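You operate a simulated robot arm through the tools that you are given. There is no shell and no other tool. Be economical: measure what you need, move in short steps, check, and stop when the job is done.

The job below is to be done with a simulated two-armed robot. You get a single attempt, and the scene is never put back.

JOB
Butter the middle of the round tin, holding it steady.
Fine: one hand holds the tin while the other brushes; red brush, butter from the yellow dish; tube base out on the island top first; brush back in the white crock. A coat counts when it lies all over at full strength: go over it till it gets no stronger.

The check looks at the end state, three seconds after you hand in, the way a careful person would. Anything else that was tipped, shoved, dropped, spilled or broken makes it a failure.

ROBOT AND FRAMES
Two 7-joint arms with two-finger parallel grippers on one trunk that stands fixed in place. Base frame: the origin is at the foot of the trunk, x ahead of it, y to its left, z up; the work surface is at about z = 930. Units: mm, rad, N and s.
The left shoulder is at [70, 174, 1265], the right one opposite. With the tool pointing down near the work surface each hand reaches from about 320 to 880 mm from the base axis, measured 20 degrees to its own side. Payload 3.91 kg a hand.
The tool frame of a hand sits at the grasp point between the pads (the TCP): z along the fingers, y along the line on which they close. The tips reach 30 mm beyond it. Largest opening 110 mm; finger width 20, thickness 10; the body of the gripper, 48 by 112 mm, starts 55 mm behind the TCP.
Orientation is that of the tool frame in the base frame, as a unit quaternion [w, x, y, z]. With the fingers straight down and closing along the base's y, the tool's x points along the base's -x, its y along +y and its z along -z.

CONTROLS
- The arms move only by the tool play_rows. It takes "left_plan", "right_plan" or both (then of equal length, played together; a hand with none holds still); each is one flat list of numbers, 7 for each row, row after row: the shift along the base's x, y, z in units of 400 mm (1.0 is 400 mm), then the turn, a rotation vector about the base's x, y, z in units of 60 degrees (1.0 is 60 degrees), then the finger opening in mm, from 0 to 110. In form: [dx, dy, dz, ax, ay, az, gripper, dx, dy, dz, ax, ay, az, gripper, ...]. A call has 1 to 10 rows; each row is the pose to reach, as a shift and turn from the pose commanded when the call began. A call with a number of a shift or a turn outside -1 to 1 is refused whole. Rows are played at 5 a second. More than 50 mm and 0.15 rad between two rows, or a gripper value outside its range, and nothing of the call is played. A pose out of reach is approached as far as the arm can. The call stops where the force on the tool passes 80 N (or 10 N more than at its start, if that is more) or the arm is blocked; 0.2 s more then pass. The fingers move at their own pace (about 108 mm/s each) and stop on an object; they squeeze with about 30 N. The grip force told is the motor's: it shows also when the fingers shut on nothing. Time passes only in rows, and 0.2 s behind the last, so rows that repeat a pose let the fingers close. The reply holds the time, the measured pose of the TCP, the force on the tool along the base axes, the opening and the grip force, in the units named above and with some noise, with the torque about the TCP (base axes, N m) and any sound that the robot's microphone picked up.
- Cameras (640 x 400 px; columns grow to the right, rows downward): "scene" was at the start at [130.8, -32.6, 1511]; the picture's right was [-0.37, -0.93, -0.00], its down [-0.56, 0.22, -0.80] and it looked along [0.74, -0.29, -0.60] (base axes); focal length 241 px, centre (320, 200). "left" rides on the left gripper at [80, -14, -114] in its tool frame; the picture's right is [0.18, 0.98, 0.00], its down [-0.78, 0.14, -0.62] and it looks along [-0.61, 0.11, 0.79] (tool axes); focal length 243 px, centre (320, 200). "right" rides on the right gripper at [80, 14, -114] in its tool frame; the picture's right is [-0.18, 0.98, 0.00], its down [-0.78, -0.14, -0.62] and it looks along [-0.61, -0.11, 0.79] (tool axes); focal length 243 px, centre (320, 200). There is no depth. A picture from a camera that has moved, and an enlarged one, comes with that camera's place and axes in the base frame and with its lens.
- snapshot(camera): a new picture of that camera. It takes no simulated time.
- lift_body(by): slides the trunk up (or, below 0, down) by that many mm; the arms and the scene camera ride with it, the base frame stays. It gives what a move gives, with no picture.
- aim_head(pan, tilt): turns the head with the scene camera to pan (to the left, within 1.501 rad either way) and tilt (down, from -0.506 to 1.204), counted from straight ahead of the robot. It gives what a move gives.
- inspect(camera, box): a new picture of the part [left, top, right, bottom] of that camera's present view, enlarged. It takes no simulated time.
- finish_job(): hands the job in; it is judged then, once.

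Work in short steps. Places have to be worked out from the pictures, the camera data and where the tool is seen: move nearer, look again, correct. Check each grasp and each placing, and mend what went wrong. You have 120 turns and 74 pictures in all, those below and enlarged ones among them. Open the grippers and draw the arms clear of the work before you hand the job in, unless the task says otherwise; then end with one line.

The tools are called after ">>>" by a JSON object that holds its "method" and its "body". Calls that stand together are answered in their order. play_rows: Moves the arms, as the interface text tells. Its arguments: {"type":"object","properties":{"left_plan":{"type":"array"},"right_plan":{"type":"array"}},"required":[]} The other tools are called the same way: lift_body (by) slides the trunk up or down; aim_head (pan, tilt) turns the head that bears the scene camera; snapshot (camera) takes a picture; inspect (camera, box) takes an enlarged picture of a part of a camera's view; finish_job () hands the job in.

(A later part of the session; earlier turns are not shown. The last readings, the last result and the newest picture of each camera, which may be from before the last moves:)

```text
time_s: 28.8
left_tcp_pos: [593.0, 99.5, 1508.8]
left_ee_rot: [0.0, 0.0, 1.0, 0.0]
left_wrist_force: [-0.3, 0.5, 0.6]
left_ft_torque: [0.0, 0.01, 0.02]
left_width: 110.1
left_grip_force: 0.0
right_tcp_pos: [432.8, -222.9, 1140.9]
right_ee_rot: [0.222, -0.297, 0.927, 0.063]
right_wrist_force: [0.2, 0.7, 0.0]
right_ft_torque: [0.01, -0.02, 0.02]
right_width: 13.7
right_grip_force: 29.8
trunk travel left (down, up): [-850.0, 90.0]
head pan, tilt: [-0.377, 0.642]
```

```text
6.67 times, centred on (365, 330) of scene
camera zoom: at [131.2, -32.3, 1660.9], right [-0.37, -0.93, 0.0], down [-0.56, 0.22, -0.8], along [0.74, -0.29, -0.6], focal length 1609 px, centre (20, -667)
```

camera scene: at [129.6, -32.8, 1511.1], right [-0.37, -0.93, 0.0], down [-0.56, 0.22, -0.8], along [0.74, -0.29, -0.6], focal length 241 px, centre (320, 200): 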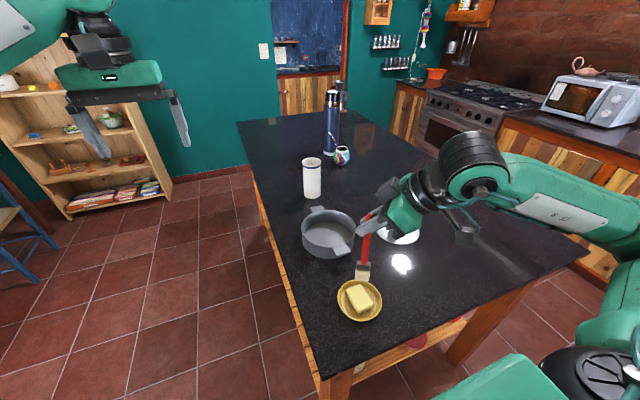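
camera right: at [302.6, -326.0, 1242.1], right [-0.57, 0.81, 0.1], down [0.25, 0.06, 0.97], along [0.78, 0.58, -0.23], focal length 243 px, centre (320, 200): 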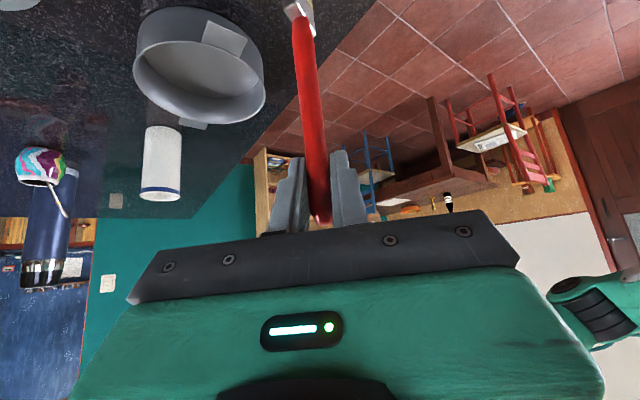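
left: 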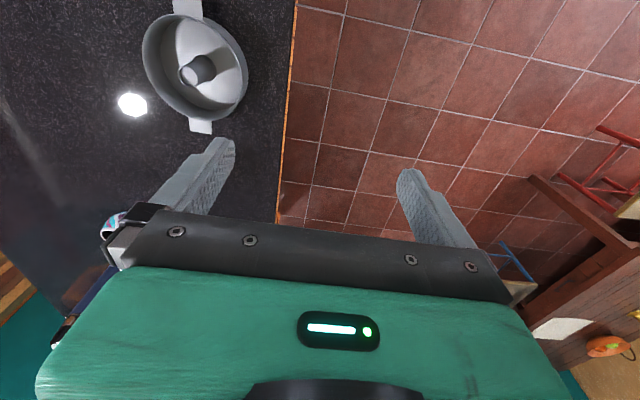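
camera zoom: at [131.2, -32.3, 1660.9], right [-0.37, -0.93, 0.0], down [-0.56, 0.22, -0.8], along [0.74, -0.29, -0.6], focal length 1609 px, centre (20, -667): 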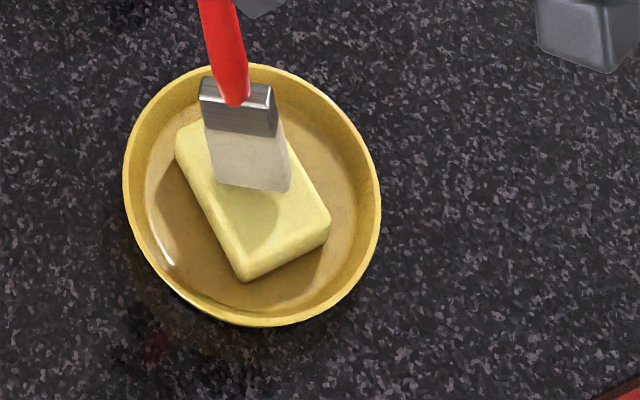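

A shadow gap remains and there is no force, so I continue down.

>>> {"method": "play_rows", "body": {"right_plan": [0, 0, -0.008, 0, 0, 0, 5, 0, 0, -0.014, 0, 0, 0, 5]}}

>>> {"method": "play_rows", "body": {"right_plan": [0, 0, -0.005, 0, 0, 0, 5, 0, 0, -0.01, 0, 0, 0, 5]}}

>>> {"method": "inspect", "body": {"camera": "scene", "box": [330, 300, 400, 360]}}

```text
time_s: 29.4
left_tcp_pos: [590.9, 102.1, 1511.8]
left_ee_rot: [0.0, 0.0, 1.0, 0.0]
left_wrist_force: [0.2, 0.2, 0.7]
left_ft_torque: [0.01, 0.02, -0.06]
left_width: 109.9
left_grip_force: 0.0
right_tcp_pos: [431.2, -219.7, 1137.1]
right_ee_rot: [0.226, -0.3, 0.925, 0.064]
right_wrist_force: [2.7, 0.9, 27.1]
right_ft_torque: [-0.28, 0.03, 0.05]
right_width: 14.0
right_grip_force: 30.0
trunk travel left (down, up): [-850.0, 90.0]
head pan, tilt: [-0.377, 0.642]
```

```text
time_s: 29.9
left_tcp_pos: [590.6, 100.9, 1509.4]
left_ee_rot: [0.0, 0.0, 1.0, -0.002]
left_wrist_force: [-0.7, -0.5, -0.3]
left_ft_torque: [0.0, -0.04, 0.0]
left_width: 110.1
left_grip_force: 0.0
right_tcp_pos: [431.0, -221.1, 1131.2]
right_ee_rot: [0.223, -0.3, 0.926, 0.064]
right_wrist_force: [3.0, 1.4, 27.0]
right_ft_torque: [-0.14, -0.12, 0.02]
right_width: 14.0
right_grip_force: 29.6
trunk travel left (down, up): [-850.0, 90.0]
head pan, tilt: [-0.377, 0.642]
```

```text
6.67 times, centred on (365, 330) of scene
camera zoom: at [128.8, -30.5, 1661.3], right [-0.37, -0.93, 0.0], down [-0.56, 0.22, -0.8], along [0.75, -0.29, -0.6], focal length 1609 px, centre (20, -667)
```

zoom: 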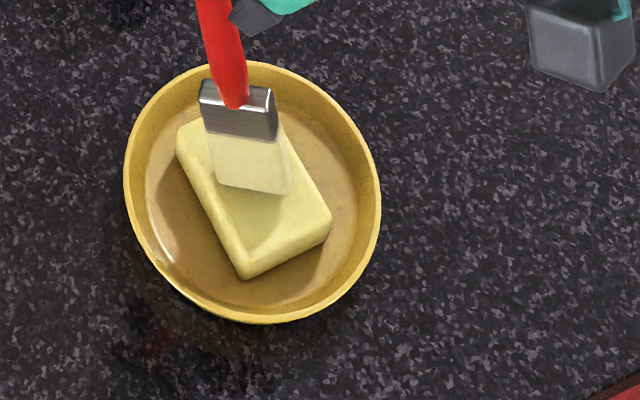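

The bristles have turned buttery. Force levelled at 27 N because the brush slid up a few mm in the grip; its tip is now about 169 mm below the TCP. I lift off and park the right hand to the right so the left one can come in.

>>> {"method": "play_rows", "body": {"right_plan": [0, 0, 0.06, 0, 0, 0, 5, 0, 0, 0.16, 0, 0, 0, 5, 0.07, -0.08, 0.2, 0, 0, 0, 5, 0.14, -0.16, 0.23, 0, 0, 0, 5, 0.21, -0.24, 0.26, 0, 0, 0, 5, 0.28, -0.32, 0.29, 0, 0, 0, 5, 0.35, -0.4, 0.3, 0, 0, 0, 5, 0.42, -0.48, 0.3, 0, 0, 0, 5]}}

>>> {"method": "snapshot", "body": {"camera": "scene"}}

>>> {"method": "inspect", "body": {"camera": "scene", "box": [270, 220, 430, 370]}}

```text
time_s: 31.8
left_tcp_pos: [592.4, 100.1, 1509.6]
left_ee_rot: [-0.001, 0.0, 1.0, 0.0]
left_wrist_force: [0.5, -0.3, 0.0]
left_ft_torque: [0.01, 0.03, 0.02]
left_width: 109.9
left_grip_force: 0.0
right_tcp_pos: [548.2, -342.7, 1247.0]
right_ee_rot: [0.221, -0.304, 0.924, 0.063]
right_wrist_force: [0.4, -0.5, -0.5]
right_ft_torque: [-0.01, 0.0, 0.0]
right_width: 13.8
right_grip_force: 30.0
right hand out of reach, approached as far as the arm can: row 6, 7, 8
trunk travel left (down, up): [-850.0, 90.0]
head pan, tilt: [-0.377, 0.642]
```

```text
38 pictures are left
camera scene: at [130.5, -32.1, 1661.0], right [-0.37, -0.93, 0.0], down [-0.56, 0.22, -0.8], along [0.74, -0.29, -0.6], focal length 241 px, centre (320, 200)
```

scene: 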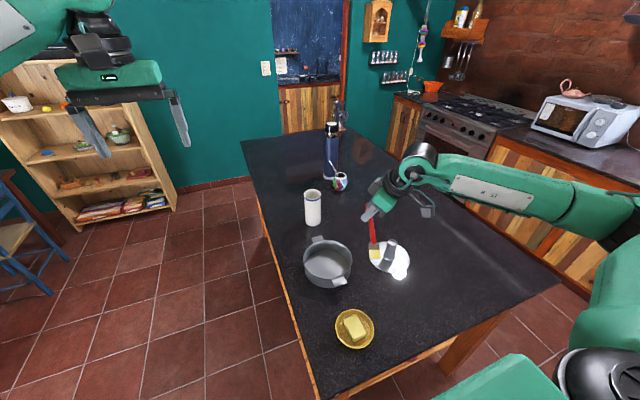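

```text
2.67 times, centred on (350, 295) of scene
camera zoom: at [130.5, -32.1, 1661.0], right [-0.37, -0.93, 0.0], down [-0.56, 0.22, -0.8], along [0.74, -0.29, -0.6], focal length 644 px, centre (240, -53)
```

zoom: 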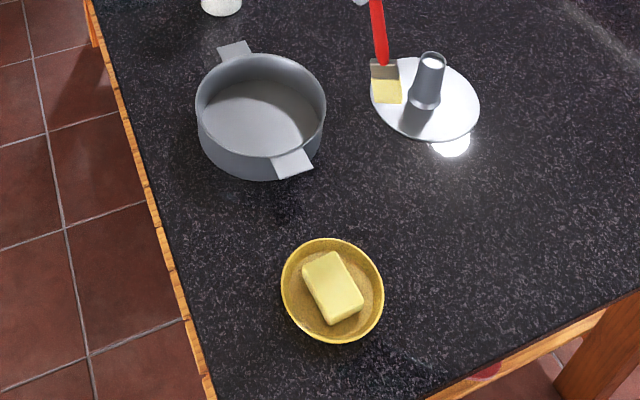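

The yaw limits the right arm there. I take the yaw back while parking it further right, and bring the left hand partway towards the near tab.

>>> {"method": "play_rows", "body": {"right_plan": [0.0225, -0.0275, 0.0125, 0, 0, -0.056, 5, 0.045, -0.055, 0.025, 0, 0, -0.112, 5, 0.0675, -0.0825, 0.0375, 0, 0, -0.168, 5, 0.09, -0.11, 0.05, 0, 0, -0.225, 5, 0.1125, -0.1375, 0.0625, 0, 0, -0.28, 5, 0.135, -0.165, 0.075, 0, 0, -0.337, 5, 0.1575, -0.1925, 0.0875, 0, 0, -0.393, 5, 0.18, -0.22, 0.1, 0, 0, -0.45, 5], "left_plan": [-0.01, -0.069, -0.075, 0, 0, 0, 90, -0.02, -0.1375, -0.15, 0, 0, 0, 90, -0.03, -0.206, -0.225, 0, 0, 0, 90, -0.04, -0.275, -0.3, 0, 0, 0, 90, -0.05, -0.344, -0.375, 0, 0, 0, 90, -0.06, -0.4125, -0.45, 0, 0, 0, 90, -0.07, -0.481, -0.525, 0, 0, 0, 90, -0.08, -0.55, -0.6, 0, 0, 0, 90]}}

>>> {"method": "snapshot", "body": {"camera": "left"}}

```text
time_s: 33.5
left_tcp_pos: [562.1, -121.2, 1269.6]
left_ee_rot: [0.0, 0.0, 1.0, 0.001]
left_wrist_force: [-0.2, 0.2, -0.4]
left_ft_torque: [0.04, 0.0, 0.03]
left_width: 90.1
left_grip_force: 0.1
right_tcp_pos: [620.1, -433.6, 1286.9]
right_ee_rot: [0.23, -0.073, 0.97, 0.011]
right_wrist_force: [0.1, 0.4, -0.8]
right_ft_torque: [0.04, 0.02, 0.03]
right_width: 13.6
right_grip_force: 29.7
trunk travel left (down, up): [-850.0, 90.0]
head pan, tilt: [-0.377, 0.642]
```

```text
36 pictures are left
camera left: at [481.8, -136.2, 1381.6], right [-0.18, 0.98, 0.0], down [0.78, 0.14, 0.62], along [0.61, 0.11, -0.79], focal length 243 px, centre (320, 200)
```

left: 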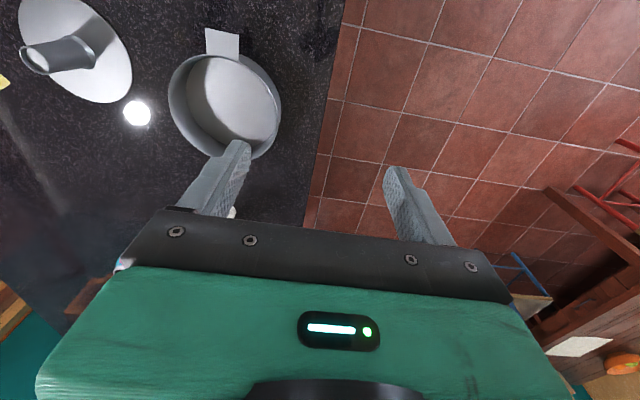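

The near tab's centre triangulates to [545, -264, 975], about 42 mm wide. I bring the left hand above it with its fingers tilted 20° forward, so its body leans away from the tin.

>>> {"method": "play_rows", "body": {"left_plan": [-0.01, -0.06, -0.081, 0, -0.055, 0, 80, -0.02, -0.12, -0.162, 0, -0.11, 0, 80, -0.03, -0.18, -0.243, 0, -0.166, 0, 80, -0.04, -0.24, -0.324, 0, -0.222, 0, 80, -0.049, -0.3, -0.405, 0, -0.278, 0, 80, -0.058, -0.36, -0.485, 0, -0.333, 0, 80]}}

>>> {"method": "snapshot", "body": {"camera": "left"}}

>>> {"method": "snapshot", "body": {"camera": "scene"}}

```text
time_s: 35.1
left_tcp_pos: [565.7, -240.0, 1078.7]
left_ee_rot: [0.189, -0.016, 0.982, 0.012]
left_wrist_force: [-0.6, -0.3, -1.1]
left_ft_torque: [-0.01, -0.01, -0.01]
left_width: 80.0
left_grip_force: 0.1
right_tcp_pos: [618.7, -430.1, 1287.7]
right_ee_rot: [0.23, -0.074, 0.97, 0.009]
right_wrist_force: [0.4, 0.0, -1.7]
right_ft_torque: [-0.05, -0.04, 0.01]
right_width: 13.8
right_grip_force: 30.0
trunk travel left (down, up): [-850.0, 90.0]
head pan, tilt: [-0.377, 0.642]
stopped in row 6 (left hand): the arm was blocked; the commanded pose is now the measured one
```

```text
35 pictures are left
camera left: at [449.7, -260.4, 1154.0], right [-0.2, 0.98, -0.05], down [0.49, 0.14, 0.86], along [0.85, 0.15, -0.51], focal length 243 px, centre (320, 200)
```

left: 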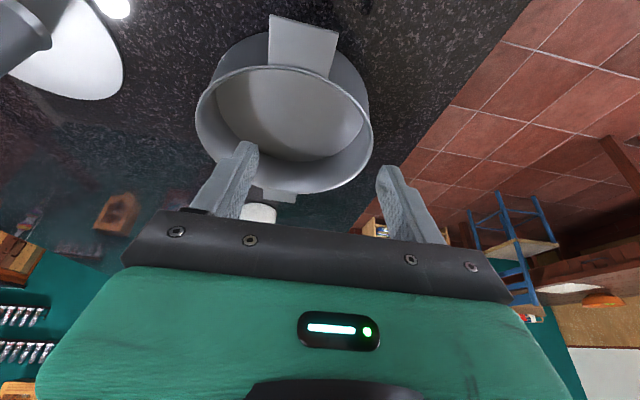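

```text
34 pictures are left
camera scene: at [131.6, -31.5, 1660.9], right [-0.37, -0.93, 0.0], down [-0.56, 0.22, -0.8], along [0.74, -0.29, -0.6], focal length 241 px, centre (320, 200)
```

scene: 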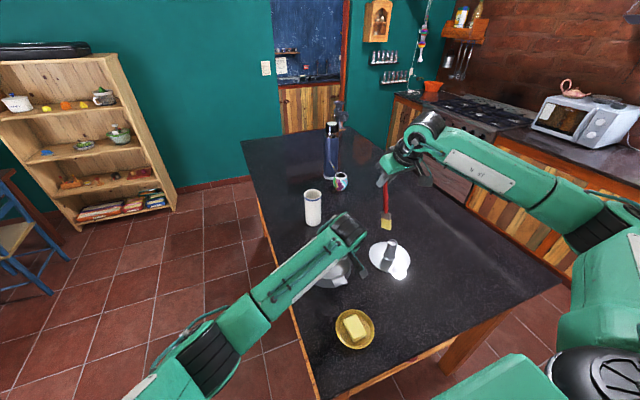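

The left arm was blocked with that tilt. I go back to straight-down fingers and move to [543, -262], staying at this height.

>>> {"method": "play_rows", "body": {"left_plan": [0, 0, 0.04, 0, 0.1, 0, 80, 0, 0, 0.06, 0, 0.2, 0, 80, -0.02, -0.02, 0.06, 0, 0.3, 0, 80, -0.04, -0.04, 0.06, 0.0, 0.36, 0, 80, -0.057, -0.057, 0.06, 0, 0.36, 0, 80]}}

>>> {"method": "snapshot", "body": {"camera": "left"}}

```text
time_s: 36.4
left_tcp_pos: [536.9, -268.8, 1105.8]
left_ee_rot: [0.0, -0.012, 1.0, 0.011]
left_wrist_force: [-0.2, 0.0, -0.7]
left_ft_torque: [0.01, 0.02, 0.0]
left_width: 79.7
left_grip_force: 0.2
right_tcp_pos: [618.6, -431.6, 1288.0]
right_ee_rot: [0.23, -0.073, 0.97, 0.011]
right_wrist_force: [-0.7, 0.2, -1.2]
right_ft_torque: [-0.02, 0.01, 0.03]
right_width: 13.8
right_grip_force: 30.1
trunk travel left (down, up): [-850.0, 90.0]
head pan, tilt: [-0.377, 0.642]
```

```text
33 pictures are left
camera left: at [458.2, -288.2, 1218.2], right [-0.2, 0.98, 0.02], down [0.77, 0.14, 0.62], along [0.6, 0.14, -0.79], focal length 243 px, centre (320, 200)
```

left: 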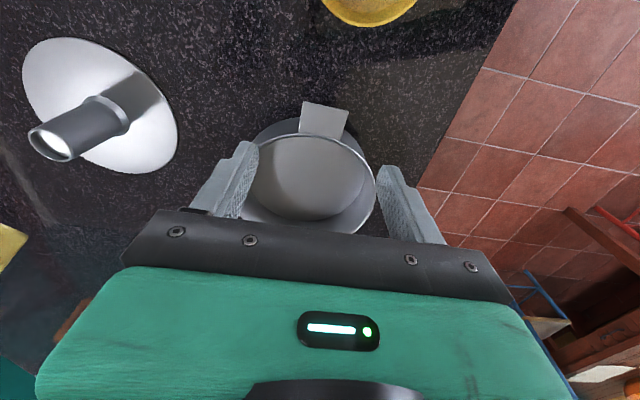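

The hand now points straight down at [537, -269, 1106], and the tab appears near [541, -262]. I go down astride the tab to TCP z≈976.

>>> {"method": "play_rows", "body": {"left_plan": [0.006, 0.015, -0.08, 0, 0, 0, 80, 0.006, 0.0165, -0.16, 0, 0, 0, 80, 0.006, 0.0165, -0.24, 0, 0, 0, 80]}}

>>> {"method": "snapshot", "body": {"camera": "left"}}

```text
time_s: 37.1
left_tcp_pos: [545.5, -253.2, 1005.3]
left_ee_rot: [0.0, -0.011, 1.0, 0.012]
left_wrist_force: [-0.2, -0.4, 0.0]
left_ft_torque: [-0.01, 0.02, -0.01]
left_width: 79.9
left_grip_force: 0.0
left hand out of reach, approached as far as the arm can: row 3
right_tcp_pos: [619.2, -431.1, 1288.3]
right_ee_rot: [0.231, -0.074, 0.97, 0.01]
right_wrist_force: [0.1, -0.2, 0.2]
right_ft_torque: [0.0, 0.03, -0.01]
right_width: 13.8
right_grip_force: 29.9
trunk travel left (down, up): [-850.0, 90.0]
head pan, tilt: [-0.377, 0.642]
```

```text
32 pictures are left
camera left: at [466.4, -273.0, 1118.4], right [-0.2, 0.98, 0.02], down [0.77, 0.14, 0.62], along [0.6, 0.14, -0.79], focal length 243 px, centre (320, 200)
```

left: 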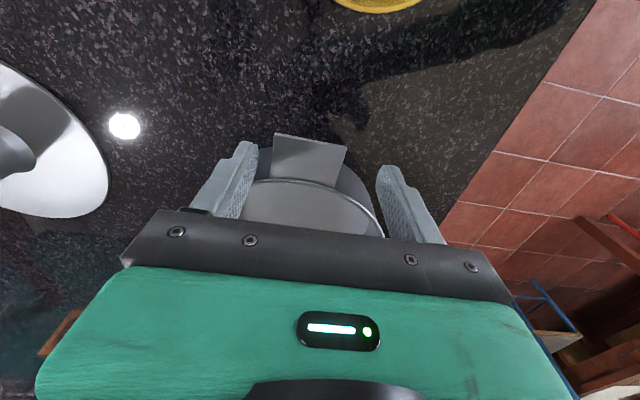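

The left arm runs out of reach low down with the trunk raised. I lift both hands clear, then lower the trunk the 150 mm again.

>>> {"method": "play_rows", "body": {"left_plan": [0, 0, 0.1, 0, 0, 0, 80, 0, 0, 0.2, 0, 0, 0, 80, 0, 0, 0.3, 0, 0, 0, 80, 0, 0, 0.4, 0, 0, 0, 80, 0, 0, 0.5, 0, 0, 0, 80], "right_plan": [0, 0, 0.04, 0, 0, 0, 5, 0, 0, 0.08, 0, 0, 0, 5, 0, 0, 0.12, 0, 0, 0, 5, 0, 0, 0.16, 0, 0, 0, 5, 0, 0, 0.2, 0, 0, 0, 5]}}

>>> {"method": "lift_body", "body": {"by": -150}}

```text
time_s: 38.4
left_tcp_pos: [545.1, -252.1, 1206.3]
left_ee_rot: [0.0, -0.01, 1.0, 0.012]
left_wrist_force: [-0.3, 0.5, 0.5]
left_ft_torque: [-0.01, -0.03, 0.03]
left_width: 79.8
left_grip_force: 0.1
right_tcp_pos: [617.6, -432.1, 1368.8]
right_ee_rot: [0.231, -0.073, 0.97, 0.01]
right_wrist_force: [0.5, -1.4, 0.1]
right_ft_torque: [0.0, -0.01, -0.04]
right_width: 14.1
right_grip_force: 30.4
trunk travel left (down, up): [-850.0, 90.0]
head pan, tilt: [-0.377, 0.642]
```

```text
time_s: 40.1
left_tcp_pos: [545.6, -253.7, 1055.7]
left_ee_rot: [0.0, -0.011, 1.0, 0.014]
left_wrist_force: [0.5, 0.2, -0.7]
left_ft_torque: [0.02, 0.0, 0.01]
left_width: 80.2
left_grip_force: 0.1
right_tcp_pos: [618.7, -432.0, 1217.5]
right_ee_rot: [0.231, -0.074, 0.97, 0.01]
right_wrist_force: [0.0, -0.2, -0.2]
right_ft_torque: [-0.01, 0.01, 0.01]
right_width: 14.0
right_grip_force: 30.2
trunk travel left (down, up): [-700.0, 240.0]
head pan, tilt: [-0.377, 0.642]
```

Now the left hand goes down to the tab at [540, -262, 977].

>>> {"method": "play_rows", "body": {"left_plan": [-0.013, -0.022, -0.06, 0, 0, 0, 80, -0.013, -0.022, -0.13, 0, 0, 0, 80, -0.013, -0.022, -0.197, 0, 0, 0, 80]}}

>>> {"method": "snapshot", "body": {"camera": "left"}}

>>> {"method": "snapshot", "body": {"camera": "scene"}}

```text
time_s: 40.9
left_tcp_pos: [541.0, -262.1, 975.0]
left_ee_rot: [0.0, -0.011, 1.0, 0.013]
left_wrist_force: [0.5, 0.0, 0.1]
left_ft_torque: [-0.03, 0.0, 0.0]
left_width: 79.9
left_grip_force: 0.0
right_tcp_pos: [619.1, -434.1, 1217.8]
right_ee_rot: [0.231, -0.073, 0.97, 0.01]
right_wrist_force: [0.4, 0.8, -0.6]
right_ft_torque: [0.05, -0.02, -0.03]
right_width: 13.7
right_grip_force: 30.0
trunk travel left (down, up): [-700.0, 240.0]
head pan, tilt: [-0.377, 0.642]
```

```text
31 pictures are left
camera left: at [461.3, -281.3, 1088.7], right [-0.2, 0.98, 0.03], down [0.77, 0.14, 0.62], along [0.6, 0.14, -0.79], focal length 243 px, centre (320, 200)
```

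left: 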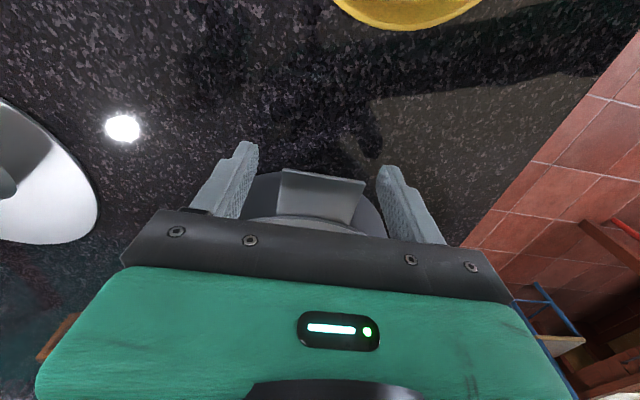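

```text
30 pictures are left
camera scene: at [131.1, -32.8, 1511.0], right [-0.37, -0.93, 0.0], down [-0.56, 0.22, -0.8], along [0.74, -0.29, -0.6], focal length 241 px, centre (320, 200)
```

scene: 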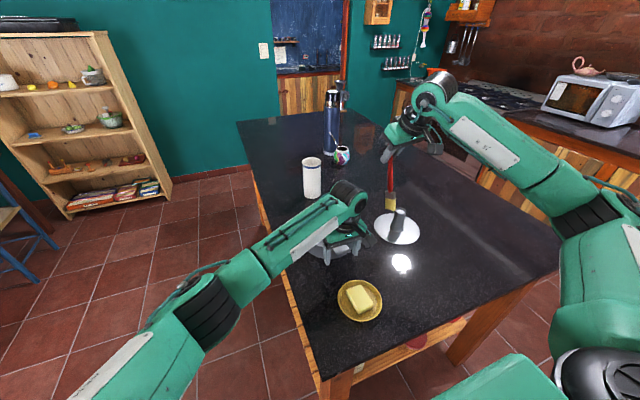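

The left fingers stand astride the tab, which looks centred between them. I close the left hand.

>>> {"method": "play_rows", "body": {"left_plan": [0, 0, 0, 0, 0, 0, 60, 0, 0, 0, 0, 0, 0, 45, 0, 0, 0, 0, 0, 0, 25, 0, 0, 0, 0, 0, 0, 25]}}

>>> {"method": "inspect", "body": {"camera": "left", "box": [180, 120, 460, 260]}}

```text
time_s: 41.9
left_tcp_pos: [541.0, -261.8, 977.4]
left_ee_rot: [-0.001, -0.012, 1.0, 0.013]
left_wrist_force: [-0.4, -0.3, 0.1]
left_ft_torque: [0.03, -0.04, -0.06]
left_width: 44.4
left_grip_force: 30.5
right_tcp_pos: [618.7, -432.7, 1218.1]
right_ee_rot: [0.231, -0.073, 0.97, 0.011]
right_wrist_force: [-0.3, 0.1, -0.7]
right_ft_torque: [-0.02, -0.01, -0.03]
right_width: 13.7
right_grip_force: 29.9
trunk travel left (down, up): [-700.0, 240.0]
head pan, tilt: [-0.377, 0.642]
```

```text
2.29 times, centred on (320, 190) of left
camera zoom: at [461.1, -281.3, 1088.9], right [-0.2, 0.98, 0.03], down [0.77, 0.14, 0.62], along [0.6, 0.14, -0.79], focal length 555 px, centre (320, 223)
```

zoom: 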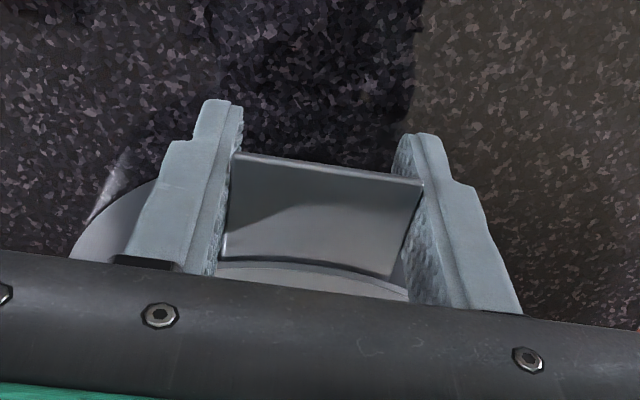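

The tab is held (44.4 mm, 30 N). Now I lean the right hand 30° so its body stays right of the left hand, and bring the bristle tip above the tin's centre at z≈1005.

>>> {"method": "play_rows", "body": {"right_plan": [0.03, 0.03, 0.0, 0.1, 0, 0, 5, 0.06, 0.08, -0.02, 0.2, 0, 0, 5, 0.09, 0.13, -0.06, 0.3, 0, 0, 5, 0.12, 0.18, -0.1, 0.4, 0, 0, 5, 0.1525, 0.2275, -0.165, 0.5, 0, 0, 5]}}

>>> {"method": "snapshot", "body": {"camera": "right"}}

>>> {"method": "snapshot", "body": {"camera": "scene"}}

```text
time_s: 43.1
left_tcp_pos: [541.5, -261.6, 975.4]
left_ee_rot: [0.0, -0.012, 1.0, 0.013]
left_wrist_force: [-0.3, 0.4, 0.2]
left_ft_torque: [0.01, -0.11, -0.08]
left_width: 44.4
left_grip_force: 29.9
right_tcp_pos: [680.4, -340.4, 1151.7]
right_ee_rot: [0.242, -0.011, 0.934, 0.262]
right_wrist_force: [-0.3, -0.7, -1.4]
right_ft_torque: [-0.03, 0.02, 0.03]
right_width: 13.6
right_grip_force: 29.3
trunk travel left (down, up): [-700.0, 240.0]
head pan, tilt: [-0.377, 0.642]
```

```text
28 pictures are left
camera right: at [557.5, -375.4, 1205.9], right [0.01, 0.83, 0.56], down [0.43, -0.51, 0.75], along [0.9, 0.23, -0.36], focal length 243 px, centre (320, 200)
```

right: 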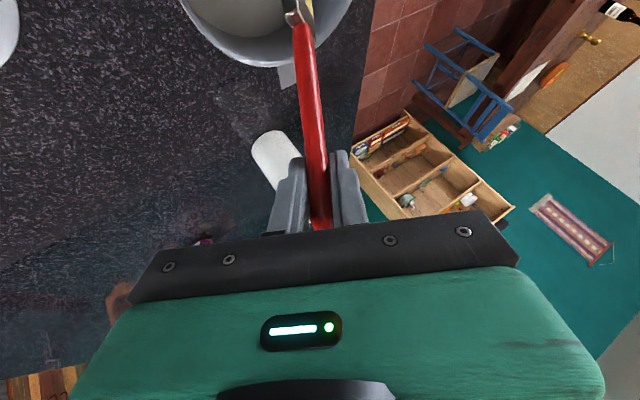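

```text
27 pictures are left
camera scene: at [131.5, -32.6, 1511.0], right [-0.37, -0.93, 0.0], down [-0.56, 0.22, -0.8], along [0.74, -0.29, -0.6], focal length 241 px, centre (320, 200)
```

scene: 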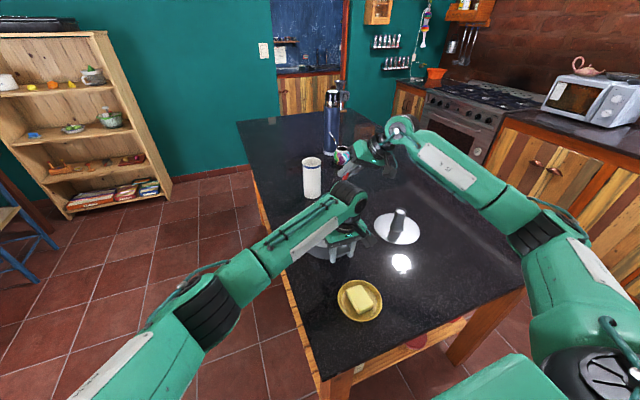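

The tip should be near [645, -262, 1005]. I lower 58 mm towards the floor, then feel for contact.

>>> {"method": "play_rows", "body": {"right_plan": [0, 0, -0.05, 0, 0, 0, 5, 0, 0, -0.1, 0, 0, 0, 5, 0, 0, -0.145, 0, 0, 0, 5]}}

>>> {"method": "play_rows", "body": {"right_plan": [0, 0, -0.008, 0, 0, 0, 5, 0, 0, -0.015, 0, 0, 0, 5]}}

```text
time_s: 43.9
left_tcp_pos: [541.9, -261.3, 976.3]
left_ee_rot: [-0.001, -0.011, 1.0, 0.013]
left_wrist_force: [-0.4, -0.4, 0.4]
left_ft_torque: [-0.04, 0.0, -0.08]
left_width: 44.3
left_grip_force: 29.9
right_tcp_pos: [679.7, -341.3, 1093.1]
right_ee_rot: [0.242, -0.012, 0.934, 0.261]
right_wrist_force: [0.0, -0.1, -0.3]
right_ft_torque: [0.01, -0.02, -0.03]
right_width: 13.8
right_grip_force: 29.8
trunk travel left (down, up): [-700.0, 240.0]
head pan, tilt: [-0.377, 0.642]
```

```text
time_s: 44.5
left_tcp_pos: [541.0, -261.8, 976.8]
left_ee_rot: [0.0, -0.011, 1.0, 0.013]
left_wrist_force: [0.7, 0.4, -0.9]
left_ft_torque: [0.01, -0.02, -0.09]
left_width: 44.6
left_grip_force: 30.1
right_tcp_pos: [679.9, -340.9, 1087.7]
right_ee_rot: [0.242, -0.011, 0.934, 0.262]
right_wrist_force: [0.8, -0.6, 0.0]
right_ft_torque: [-0.02, -0.04, 0.02]
right_width: 13.7
right_grip_force: 30.4
trunk travel left (down, up): [-700.0, 240.0]
head pan, tilt: [-0.377, 0.642]
```

Tip about z≈941 by reckoning and no contact yet, so I go on in smaller steps.

>>> {"method": "play_rows", "body": {"right_plan": [0, 0, -0.005, 0, 0, 0, 5, 0, 0, -0.01, 0, 0, 0, 5]}}

>>> {"method": "play_rows", "body": {"right_plan": [0, 0, -0.004, 0, 0, 0, 5, 0, 0, -0.008, 0, 0, 0, 5]}}

```text
time_s: 45.1
left_tcp_pos: [539.9, -260.7, 977.4]
left_ee_rot: [0.0, -0.011, 1.0, 0.014]
left_wrist_force: [1.5, 0.1, -3.8]
left_ft_torque: [-0.17, 0.2, 0.05]
left_width: 44.6
left_grip_force: 30.3
right_tcp_pos: [679.8, -341.0, 1087.3]
right_ee_rot: [0.244, -0.011, 0.934, 0.261]
right_wrist_force: [0.6, -3.8, 12.4]
right_ft_torque: [0.3, 0.33, 0.11]
right_width: 13.8
right_grip_force: 30.1
trunk travel left (down, up): [-700.0, 240.0]
head pan, tilt: [-0.377, 0.642]
```

```text
time_s: 45.7
left_tcp_pos: [538.9, -261.4, 976.0]
left_ee_rot: [0.001, -0.011, 1.0, 0.013]
left_wrist_force: [1.0, 3.9, -10.1]
left_ft_torque: [0.03, 0.25, 0.15]
left_width: 44.6
left_grip_force: 30.3
right_tcp_pos: [678.8, -342.0, 1083.0]
right_ee_rot: [0.245, -0.011, 0.934, 0.262]
right_wrist_force: [4.8, -8.6, 26.3]
right_ft_torque: [0.8, 0.32, -0.04]
right_width: 14.4
right_grip_force: 30.3
trunk travel left (down, up): [-700.0, 240.0]
head pan, tilt: [-0.377, 0.642]
```

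Contact: the floor is met at TCP z≈1087, and the left hand feels the load too. I ease up 2 mm and brush across the middle in back-and-forth strokes along y at three x positions.

>>> {"method": "play_rows", "body": {"right_plan": [0, 0, 0.005, 0, 0, 0, 5, 0, 0.0625, 0.005, 0, 0, 0, 5, 0, 0, 0.005, 0, 0, 0, 5, 0, -0.07, 0.005, 0, 0, 0, 5, 0.05, -0.06, 0.005, 0, 0, 0, 5, 0.05, 0, 0.005, 0, 0, 0, 5, 0.05, 0.0625, 0.005, 0, 0, 0, 5, 0, 0.0625, 0.005, 0, 0, 0, 5, -0.05, 0.06, 0.005, 0, 0, 0, 5, -0.05, 0, 0.005, 0, 0, 0, 5]}}

```text
time_s: 47.9
left_tcp_pos: [539.7, -262.7, 976.1]
left_ee_rot: [-0.001, -0.011, 1.0, 0.013]
left_wrist_force: [-1.8, -1.2, -0.5]
left_ft_torque: [0.01, -0.39, 0.18]
left_width: 44.3
left_grip_force: 29.7
right_tcp_pos: [658.7, -342.9, 1083.3]
right_ee_rot: [0.241, -0.013, 0.934, 0.262]
right_wrist_force: [0.1, 3.0, 5.4]
right_ft_torque: [0.79, 0.17, -0.1]
right_width: 14.3
right_grip_force: 30.1
trunk travel left (down, up): [-700.0, 240.0]
head pan, tilt: [-0.377, 0.642]
```

The bristles drag with light contact (5 N up). I finish the third swath and go over the middle again.

>>> {"method": "play_rows", "body": {"right_plan": [0, -0.07, 0, 0, 0, 0, 5, 0.05, -0.075, 0, 0, 0, 0, 5, 0.05, 0, -0.001, 0, 0, 0, 5, 0.05, 0.06, -0.001, 0, 0, 0, 5, 0.09, 0.04, -0.001, 0, 0, 0, 5, 0.09, -0.04, -0.001, 0, 0, 0, 5, 0.05, -0.03, -0.001, 0, 0, 0, 5, 0.01, -0.03, -0.001, 0, 0, 0, 5, 0.01, 0.04, -0.001, 0, 0, 0, 5, 0.05, 0, -0.001, 0, 0, 0, 5]}}

>>> {"method": "play_rows", "body": {"right_plan": [0, 0, 0.06, 0, 0, 0, 5, 0, 0, 0.14, 0, 0, 0, 5, -0.02, -0.03, 0.2, -0.1, 0, 0, 5, -0.04, -0.06, 0.24, -0.2, 0, 0, 5, -0.06, -0.09, 0.28, -0.3, 0, 0, 5, -0.09, -0.12, 0.3, -0.4, 0, 0, 5, -0.12, -0.16, 0.3, -0.5, 0, 0, 5]}}

```text
time_s: 50.1
left_tcp_pos: [540.3, -263.5, 977.0]
left_ee_rot: [0.001, -0.01, 1.0, 0.013]
left_wrist_force: [0.6, -1.6, -0.5]
left_ft_torque: [-0.03, -0.18, 0.07]
left_width: 44.5
left_grip_force: 30.2
right_tcp_pos: [678.7, -341.7, 1083.2]
right_ee_rot: [0.243, -0.012, 0.934, 0.261]
right_wrist_force: [0.2, 0.2, 3.9]
right_ft_torque: [0.68, 0.1, -0.06]
right_width: 14.0
right_grip_force: 30.0
trunk travel left (down, up): [-700.0, 240.0]
head pan, tilt: [-0.377, 0.642]
```

```text
time_s: 51.7
left_tcp_pos: [540.1, -261.6, 975.0]
left_ee_rot: [0.0, -0.011, 1.0, 0.013]
left_wrist_force: [-0.2, 0.3, 1.6]
left_ft_torque: [-0.12, -0.39, -0.06]
left_width: 44.4
left_grip_force: 29.7
right_tcp_pos: [631.2, -406.0, 1202.0]
right_ee_rot: [0.23, -0.075, 0.97, 0.01]
right_wrist_force: [0.8, -0.5, -0.7]
right_ft_torque: [0.04, 0.0, -0.01]
right_width: 13.9
right_grip_force: 29.9
trunk travel left (down, up): [-700.0, 240.0]
head pan, tilt: [-0.377, 0.642]
```

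I turn the right tool to straight down beside the tin, so its camera can look into the tin while the left hand keeps hold.

>>> {"method": "play_rows", "body": {"right_plan": [0, 0, 0.02, -0.0175, 0.111, 0, 5, 0, 0, 0.04, -0.035, 0.2225, 0, 5, 0, 0, 0.06, -0.0525, 0.334, 0, 5, 0, 0, 0.06, -0.07, 0.445, 0, 5]}}

>>> {"method": "snapshot", "body": {"camera": "right"}}

```text
time_s: 52.7
left_tcp_pos: [540.6, -262.4, 976.1]
left_ee_rot: [0.001, -0.011, 1.0, 0.012]
left_wrist_force: [0.7, 1.1, 3.3]
left_ft_torque: [0.04, 0.07, -0.05]
left_width: 44.2
left_grip_force: 29.6
right_tcp_pos: [633.1, -404.0, 1226.9]
right_ee_rot: [-0.004, -0.078, 0.997, -0.008]
right_wrist_force: [1.5, 1.2, 0.3]
right_ft_torque: [-0.02, -0.02, 0.01]
right_width: 14.0
right_grip_force: 30.0
trunk travel left (down, up): [-700.0, 240.0]
head pan, tilt: [-0.377, 0.642]
```

```text
26 pictures are left
camera right: at [550.9, -401.1, 1339.7], right [0.02, 1.0, -0.02], down [0.79, -0.01, 0.61], along [0.61, -0.03, -0.79], focal length 243 px, centre (320, 200)
```

right: 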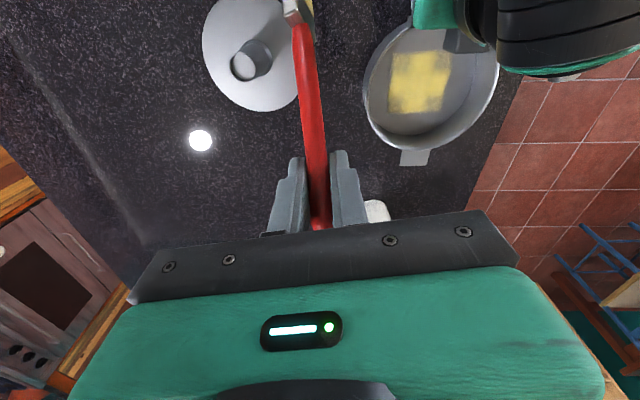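

Excellent: a butter patch shows on the floor. I enlarge it.

>>> {"method": "inspect", "body": {"camera": "right", "box": [350, 10, 510, 160]}}

```text
2.67 times, centred on (430, 85) of right
camera zoom: at [550.9, -401.1, 1339.7], right [0.02, 1.0, -0.02], down [0.79, -0.01, 0.61], along [0.61, -0.03, -0.79], focal length 647 px, centre (27, 507)
```

zoom: 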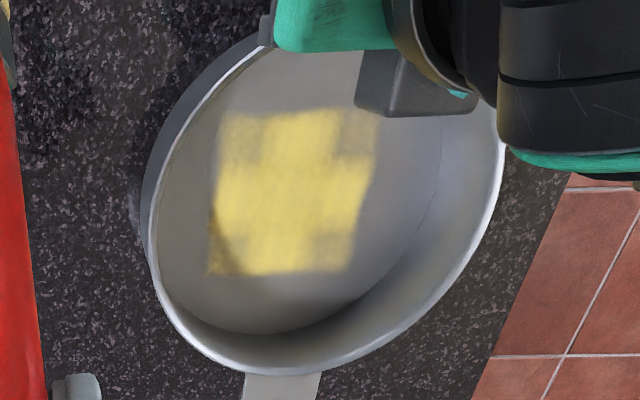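

The coat takes where the bristles pass: the patch spans about x 595–683, y −304…−210, strong in a central cross and weak in the corners. I go back to the leaned brushing pose in two moves to even it out over a disc of about 52 mm radius.

>>> {"method": "play_rows", "body": {"right_plan": [0, 0, 0, 0.0175, -0.111, 0, 5, 0, 0, 0, 0.035, -0.2225, 0, 5, 0, 0, 0, 0.0525, -0.334, 0, 5, 0, 0, 0, 0.07, -0.445, 0, 5]}}

>>> {"method": "play_rows", "body": {"right_plan": [0, 0, 0, 0.1, 0, 0, 5, 0.04, 0.01, 0, 0.2, 0, 0, 5, 0.1, 0.03, 0, 0.3, 0, 0, 5, 0.15, 0.05, -0.05, 0.4, 0, 0, 5, 0.2, 0.0675, -0.13, 0.5, 0, 0, 5, 0.2075, 0.0675, -0.22, 0.5, 0, 0, 5, 0.2075, 0.0675, -0.29, 0.5, 0, 0, 5]}}

```text
time_s: 53.7
left_tcp_pos: [540.2, -261.3, 975.9]
left_ee_rot: [0.0, -0.011, 1.0, 0.012]
left_wrist_force: [0.0, 1.6, 1.0]
left_ft_torque: [-0.19, 0.08, 0.03]
left_width: 44.4
left_grip_force: 29.4
right_tcp_pos: [630.7, -405.2, 1227.3]
right_ee_rot: [0.232, -0.073, 0.97, 0.01]
right_wrist_force: [0.7, 0.2, -0.4]
right_ft_torque: [-0.02, -0.01, 0.01]
right_width: 13.9
right_grip_force: 29.8
trunk travel left (down, up): [-700.0, 240.0]
head pan, tilt: [-0.377, 0.642]
```

```text
time_s: 55.3
left_tcp_pos: [539.6, -261.6, 976.2]
left_ee_rot: [0.0, -0.011, 1.0, 0.013]
left_wrist_force: [0.6, -0.9, 2.1]
left_ft_torque: [0.02, -0.03, 0.01]
left_width: 44.4
left_grip_force: 30.1
right_tcp_pos: [715.9, -378.4, 1111.6]
right_ee_rot: [0.242, -0.012, 0.934, 0.262]
right_wrist_force: [-0.4, 0.0, 0.3]
right_ft_torque: [-0.04, -0.04, 0.01]
right_width: 13.8
right_grip_force: 30.0
trunk travel left (down, up): [-700.0, 240.0]
head pan, tilt: [-0.377, 0.642]
```

Now I lower to brushing height and sweep swaths along y, from the far side towards the near side.

>>> {"method": "play_rows", "body": {"right_plan": [0, 0, -0.0725, 0, 0, 0, 5, 0, 0.0725, -0.0725, 0, 0, 0, 5, 0, 0.145, -0.0725, 0, 0, 0, 5, -0.05, 0.16, -0.0725, 0, 0, 0, 5, -0.05, 0.0725, -0.0725, 0, 0, 0, 5, -0.05, -0.02, -0.0725, 0, 0, 0, 5, -0.11, -0.02, -0.0725, 0, 0, 0, 5, -0.11, 0.0725, -0.0725, 0, 0, 0, 5, -0.11, 0.16, -0.0725, 0, 0, 0, 5, -0.16, 0.12, -0.0725, 0, 0, 0, 5]}}

>>> {"method": "play_rows", "body": {"right_plan": [0, -0.06, 0, 0, 0, 0, 5, 0, -0.12, 0, 0, 0, 0, 5, 0, -0.06, 0, 0, 0, 0, 5, 0, 0, 0, 0, 0, 0, 5, 0.05, 0.04, 0, 0, 0, 0, 5, 0.05, -0.05, 0, 0, 0, 0, 5, 0.05, -0.14, 0, 0, 0, 0, 5, 0.11, -0.14, 0, 0, 0, 0, 5, 0.11, -0.05, 0, 0, 0, 0, 5, 0.11, 0.04, 0, 0, 0, 0, 5]}}

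>>> {"method": "play_rows", "body": {"right_plan": [0.05, -0.02, 0, 0, 0, 0, 5, 0.05, -0.09, 0, 0, 0, 0, 5, 0.05, -0.16, 0, 0, 0, 0, 5, 0.05, -0.08, 0, 0, 0, 0, 5, 0.05, -0.02, 0, 0, 0, 0, 5, 0, 0, 0, 0, 0, 0, 5, 0, -0.09, 0, 0, 0, 0, 5, 0, -0.18, 0, 0, 0, 0, 5, -0.05, -0.18, 0, 0, 0, 0, 5, -0.05, -0.09, 0, 0, 0, 0, 5]}}

```text
time_s: 57.5
left_tcp_pos: [541.2, -262.3, 976.0]
left_ee_rot: [0.0, -0.013, 1.0, 0.013]
left_wrist_force: [-3.9, 0.1, -2.3]
left_ft_torque: [0.14, -0.17, 0.11]
left_width: 44.8
left_grip_force: 30.0
right_tcp_pos: [649.7, -331.6, 1081.0]
right_ee_rot: [0.242, -0.011, 0.934, 0.261]
right_wrist_force: [1.1, -0.1, 8.4]
right_ft_torque: [0.56, 0.41, -0.01]
right_width: 14.1
right_grip_force: 30.0
trunk travel left (down, up): [-700.0, 240.0]
head pan, tilt: [-0.377, 0.642]
```

```text
time_s: 59.7
left_tcp_pos: [540.8, -259.6, 975.9]
left_ee_rot: [0.0, -0.012, 1.0, 0.012]
left_wrist_force: [0.3, 2.5, -0.1]
left_ft_torque: [0.32, -0.11, 0.1]
left_width: 44.3
left_grip_force: 30.1
right_tcp_pos: [694.4, -314.2, 1082.1]
right_ee_rot: [0.244, -0.01, 0.934, 0.26]
right_wrist_force: [1.0, -1.6, 8.9]
right_ft_torque: [0.49, 0.11, -0.04]
right_width: 13.9
right_grip_force: 29.6
trunk travel left (down, up): [-700.0, 240.0]
head pan, tilt: [-0.377, 0.642]
```

```text
time_s: 61.9
left_tcp_pos: [541.8, -260.0, 974.7]
left_ee_rot: [0.0, -0.012, 1.0, 0.013]
left_wrist_force: [-0.1, 1.3, -0.3]
left_ft_torque: [-0.12, -0.04, -0.11]
left_width: 44.7
left_grip_force: 29.7
right_tcp_pos: [674.4, -350.4, 1081.9]
right_ee_rot: [0.242, -0.011, 0.935, 0.259]
right_wrist_force: [-0.7, -1.3, 4.9]
right_ft_torque: [0.22, 0.33, 0.11]
right_width: 14.0
right_grip_force: 30.4
trunk travel left (down, up): [-700.0, 240.0]
head pan, tilt: [-0.377, 0.642]
```

I lift off, unlean and turn the camera into the tin again.

>>> {"method": "play_rows", "body": {"right_plan": [0, 0, 0.06, 0, 0, 0, 5, 0, 0, 0.14, 0, 0, 0, 5, -0.02, -0.03, 0.22, -0.1, 0, 0, 5, -0.04, -0.06, 0.28, -0.2, 0, 0, 5, -0.06, -0.09, 0.32, -0.3, 0, 0, 5, -0.08, -0.11, 0.34, -0.4, 0, 0, 5, -0.1, -0.14, 0.36, -0.5, 0, 0, 5]}}

>>> {"method": "play_rows", "body": {"right_plan": [0, 0, 0, -0.0175, 0.111, 0, 5, 0, 0, 0, -0.035, 0.2225, 0, 5, 0, 0, 0, -0.0525, 0.334, 0, 5, 0, 0, 0, -0.07, 0.445, 0, 5]}}

>>> {"method": "inspect", "body": {"camera": "right", "box": [350, 10, 510, 160]}}

>>> {"method": "inspect", "body": {"camera": "scene", "box": [300, 150, 460, 270]}}

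```text
time_s: 63.5
left_tcp_pos: [540.3, -261.3, 977.5]
left_ee_rot: [-0.001, -0.012, 1.0, 0.012]
left_wrist_force: [0.3, 1.4, 4.2]
left_ft_torque: [-0.09, -0.12, -0.02]
left_width: 44.4
left_grip_force: 29.9
right_tcp_pos: [634.6, -406.2, 1226.2]
right_ee_rot: [0.231, -0.073, 0.97, 0.009]
right_wrist_force: [-0.7, -0.8, -1.1]
right_ft_torque: [0.0, -0.03, 0.02]
right_width: 13.7
right_grip_force: 29.8
trunk travel left (down, up): [-700.0, 240.0]
head pan, tilt: [-0.377, 0.642]
```

```text
time_s: 64.5
left_tcp_pos: [540.9, -261.2, 977.8]
left_ee_rot: [0.0, -0.012, 1.0, 0.012]
left_wrist_force: [0.9, 1.4, 3.8]
left_ft_torque: [-0.01, 0.05, -0.03]
left_width: 44.3
left_grip_force: 29.6
right_tcp_pos: [633.7, -405.6, 1226.0]
right_ee_rot: [-0.003, -0.078, 0.997, -0.007]
right_wrist_force: [0.4, -0.3, -1.0]
right_ft_torque: [-0.05, -0.02, 0.01]
right_width: 13.8
right_grip_force: 30.7
trunk travel left (down, up): [-700.0, 240.0]
head pan, tilt: [-0.377, 0.642]
```

```text
2.67 times, centred on (430, 85) of right
camera zoom: at [553.4, -401.9, 1338.6], right [0.02, 1.0, -0.02], down [0.79, -0.01, 0.61], along [0.61, -0.03, -0.79], focal length 647 px, centre (27, 507)
```

zoom: 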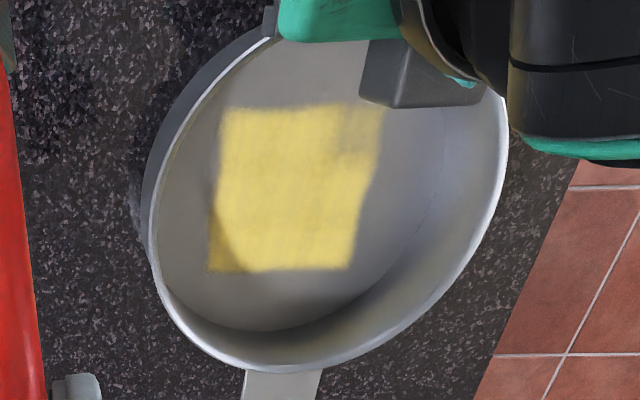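

```text
3.33 times, centred on (380, 210) of scene
camera zoom: at [130.5, -32.2, 1511.0], right [-0.37, -0.93, 0.0], down [-0.56, 0.22, -0.8], along [0.74, -0.29, -0.6], focal length 805 px, centre (120, 167)
```

zoom: 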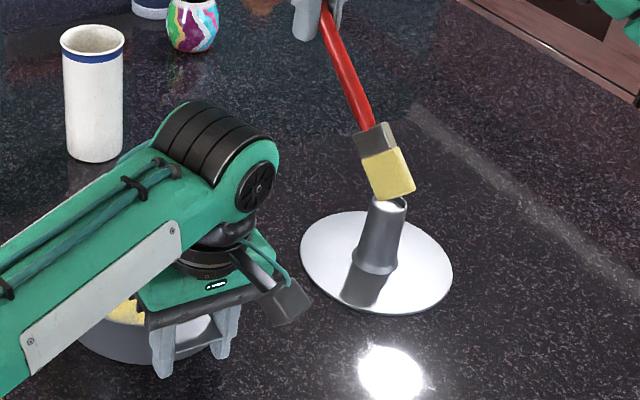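

The coat only takes on a square middle zone about 90 mm on a side, now mostly strong. It is weaker along the +y edge (near-left corner) and a little at the far −y corner. The brush is still well loaded, so I return to brush those parts.

>>> {"method": "play_rows", "body": {"right_plan": [0, 0, 0, 0.0175, -0.111, 0, 5, 0, 0, 0, 0.035, -0.2225, 0, 5, 0, 0, 0, 0.0525, -0.334, 0, 5, 0, 0, 0, 0.07, -0.445, 0, 5]}}

>>> {"method": "play_rows", "body": {"right_plan": [0, 0, 0, 0.1, 0, 0, 5, 0.04, 0.02, 0, 0.2, 0, 0, 5, 0.08, 0.06, 0, 0.3, 0, 0, 5, 0.12, 0.11, -0.05, 0.4, 0, 0, 5, 0.15, 0.16, -0.12, 0.5, 0, 0, 5, 0.1675, 0.1875, -0.21, 0.5, 0, 0, 5, 0.1675, 0.1875, -0.29, 0.5, 0, 0, 5]}}

```text
time_s: 65.5
left_tcp_pos: [540.3, -262.2, 976.7]
left_ee_rot: [0.0, -0.012, 1.0, 0.013]
left_wrist_force: [-0.8, 0.0, 3.4]
left_ft_torque: [-0.15, 0.07, 0.0]
left_width: 44.3
left_grip_force: 29.8
right_tcp_pos: [634.8, -405.8, 1226.7]
right_ee_rot: [0.232, -0.074, 0.97, 0.011]
right_wrist_force: [-0.6, -0.6, -0.9]
right_ft_torque: [-0.01, -0.03, 0.0]
right_width: 13.7
right_grip_force: 30.0
trunk travel left (down, up): [-700.0, 240.0]
head pan, tilt: [-0.377, 0.642]
```

```text
time_s: 67.1
left_tcp_pos: [540.7, -261.5, 975.3]
left_ee_rot: [0.0, -0.011, 1.0, 0.013]
left_wrist_force: [-0.9, -0.6, 1.6]
left_ft_torque: [-0.04, 0.12, -0.04]
left_width: 44.6
left_grip_force: 29.7
right_tcp_pos: [700.6, -332.1, 1109.0]
right_ee_rot: [0.243, -0.012, 0.934, 0.262]
right_wrist_force: [-0.6, 0.0, -0.5]
right_ft_torque: [-0.02, -0.04, 0.01]
right_width: 13.7
right_grip_force: 29.4
trunk travel left (down, up): [-700.0, 240.0]
head pan, tilt: [-0.377, 0.642]
```

I lower and brush along the +y edge and the near-left corner, then a full grid again.

>>> {"method": "play_rows", "body": {"right_plan": [0, 0, -0.069, 0, 0, 0, 5, 0.04, 0.03, -0.069, 0, 0, 0, 5, 0.04, 0.075, -0.069, 0, 0, 0, 5, -0.03, 0.075, -0.069, 0, 0, 0, 5, -0.08, 0.07, -0.069, 0, 0, 0, 5, -0.115, 0.062, -0.069, 0, 0, 0, 5, -0.115, 0.02, -0.069, 0, 0, 0, 5, -0.115, 0.062, -0.069, 0, 0, 0, 5, -0.05, 0.07, -0.069, 0, 0, 0, 5, 0.02, 0.065, -0.069, 0, 0, 0, 5]}}

>>> {"method": "play_rows", "body": {"right_plan": [0, -0.08, 0, 0, 0, 0, 5, 0, -0.16, 0, 0, 0, 0, 5, 0.02, -0.22, 0, 0, 0, 0, 5, 0.02, -0.14, 0, 0, 0, 0, 5, 0.02, -0.22, 0, 0, 0, 0, 5, -0.05, -0.22, 0, 0, 0, 0, 5, -0.05, -0.12, 0, 0, 0, 0, 5, -0.05, -0.03, 0, 0, 0, 0, 5, -0.1, -0.02, 0, 0, 0, 0, 5, -0.1, -0.12, 0, 0, 0, 0, 5]}}

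>>> {"method": "play_rows", "body": {"right_plan": [0, -0.1, 0, 0, 0, 0, 5, -0.04, -0.1, 0, 0, 0, 0, 5, -0.04, 0, 0, 0, 0, 0, 5, -0.04, 0.1, 0, 0, 0, 0, 5, -0.02, 0.1, 0, 0, 0, 0, 5, -0.02, 0.02, 0, 0, 0, 0, 5, -0.02, -0.08, 0, 0, 0, 0, 5, 0.04, -0.08, 0, 0, 0, 0, 5, 0.04, 0.01, 0, 0, 0, 0, 5, 0.04, 0.1, 0, 0, 0, 0, 5]}}

```text
time_s: 69.3
left_tcp_pos: [540.6, -262.1, 976.3]
left_ee_rot: [0.0, -0.012, 1.0, 0.012]
left_wrist_force: [1.6, 0.1, -1.1]
left_ft_torque: [0.14, 0.05, -0.13]
left_width: 44.4
left_grip_force: 30.1
right_tcp_pos: [710.9, -305.3, 1082.5]
right_ee_rot: [0.243, -0.011, 0.934, 0.261]
right_wrist_force: [0.3, 1.3, 1.8]
right_ft_torque: [0.3, 0.07, -0.05]
right_width: 13.9
right_grip_force: 30.2
trunk travel left (down, up): [-700.0, 240.0]
head pan, tilt: [-0.377, 0.642]
```

```text
time_s: 71.5
left_tcp_pos: [540.7, -261.5, 976.4]
left_ee_rot: [0.001, -0.011, 1.0, 0.013]
left_wrist_force: [-0.8, -1.5, 1.4]
left_ft_torque: [0.29, -0.04, -0.05]
left_width: 44.6
left_grip_force: 29.8
right_tcp_pos: [669.0, -353.1, 1082.4]
right_ee_rot: [0.241, -0.011, 0.935, 0.26]
right_wrist_force: [-0.6, 0.6, 1.0]
right_ft_torque: [0.07, 0.14, 0.08]
right_width: 14.0
right_grip_force: 30.0
trunk travel left (down, up): [-700.0, 240.0]
head pan, tilt: [-0.377, 0.642]
```

```text
time_s: 73.7
left_tcp_pos: [541.0, -260.6, 976.2]
left_ee_rot: [-0.001, -0.011, 1.0, 0.012]
left_wrist_force: [-0.2, 3.4, 0.1]
left_ft_torque: [-0.11, 0.14, 0.22]
left_width: 44.4
left_grip_force: 30.3
right_tcp_pos: [684.7, -313.0, 1083.0]
right_ee_rot: [0.243, -0.011, 0.934, 0.261]
right_wrist_force: [1.0, -2.6, 8.1]
right_ft_torque: [0.4, 0.11, 0.02]
right_width: 13.9
right_grip_force: 29.9
trunk travel left (down, up): [-700.0, 240.0]
head pan, tilt: [-0.377, 0.642]
```

I lift and look again.

>>> {"method": "play_rows", "body": {"right_plan": [0, 0, 0.06, 0, 0, 0, 5, 0, -0.02, 0.14, 0, 0, 0, 5, -0.02, -0.06, 0.22, -0.1, 0, 0, 5, -0.05, -0.11, 0.28, -0.2, 0, 0, 5, -0.08, -0.16, 0.32, -0.3, 0, 0, 5, -0.1, -0.2, 0.34, -0.4, 0, 0, 5, -0.125, -0.23, 0.36, -0.5, 0, 0, 5]}}

>>> {"method": "play_rows", "body": {"right_plan": [0, 0, 0, -0.0175, 0.111, 0, 5, 0, 0, 0, -0.035, 0.2225, 0, 5, 0, 0, 0, -0.0525, 0.334, 0, 5, 0, 0, 0, -0.07, 0.445, 0, 5]}}

>>> {"method": "inspect", "body": {"camera": "right", "box": [385, 20, 475, 95]}}

```text
time_s: 75.3
left_tcp_pos: [540.1, -261.7, 976.0]
left_ee_rot: [0.0, -0.011, 1.0, 0.014]
left_wrist_force: [-0.9, 0.2, 2.5]
left_ft_torque: [-0.14, -0.13, 0.06]
left_width: 44.2
left_grip_force: 30.4
right_tcp_pos: [634.2, -406.4, 1226.0]
right_ee_rot: [0.231, -0.073, 0.97, 0.009]
right_wrist_force: [0.9, 0.1, -0.3]
right_ft_torque: [-0.01, -0.03, 0.02]
right_width: 13.7
right_grip_force: 30.1
trunk travel left (down, up): [-700.0, 240.0]
head pan, tilt: [-0.377, 0.642]
```

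```text
time_s: 76.3
left_tcp_pos: [540.0, -261.4, 976.1]
left_ee_rot: [-0.001, -0.01, 1.0, 0.013]
left_wrist_force: [0.4, 0.6, 2.8]
left_ft_torque: [0.04, 0.02, -0.03]
left_width: 44.6
left_grip_force: 29.8
right_tcp_pos: [635.0, -404.5, 1225.5]
right_ee_rot: [-0.003, -0.078, 0.997, -0.008]
right_wrist_force: [-0.5, 0.0, 0.2]
right_ft_torque: [-0.02, -0.04, -0.02]
right_width: 13.9
right_grip_force: 30.1
trunk travel left (down, up): [-700.0, 240.0]
head pan, tilt: [-0.377, 0.642]
```

```text
5.33 times, centred on (430, 58) of right
camera zoom: at [554.7, -401.2, 1338.9], right [0.02, 1.0, -0.02], down [0.79, -0.01, 0.61], along [0.61, -0.03, -0.79], focal length 1294 px, centre (-267, 960)
```

zoom: 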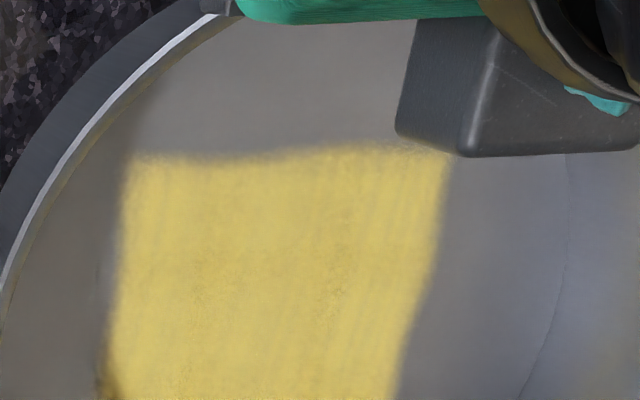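

The coat looks strong and even here. I check the lower (far) part.

>>> {"method": "inspect", "body": {"camera": "right", "box": [385, 45, 475, 130]}}

```text
4.71 times, centred on (430, 88) of right
camera zoom: at [554.7, -401.2, 1338.9], right [0.02, 1.0, -0.02], down [0.79, -0.01, 0.61], along [0.61, -0.03, -0.79], focal length 1142 px, centre (-198, 729)
```

zoom: 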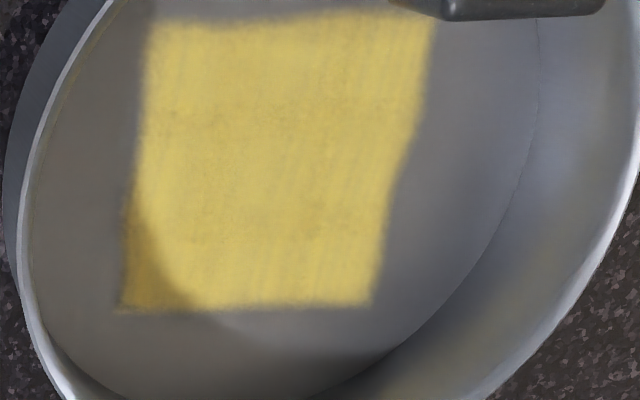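

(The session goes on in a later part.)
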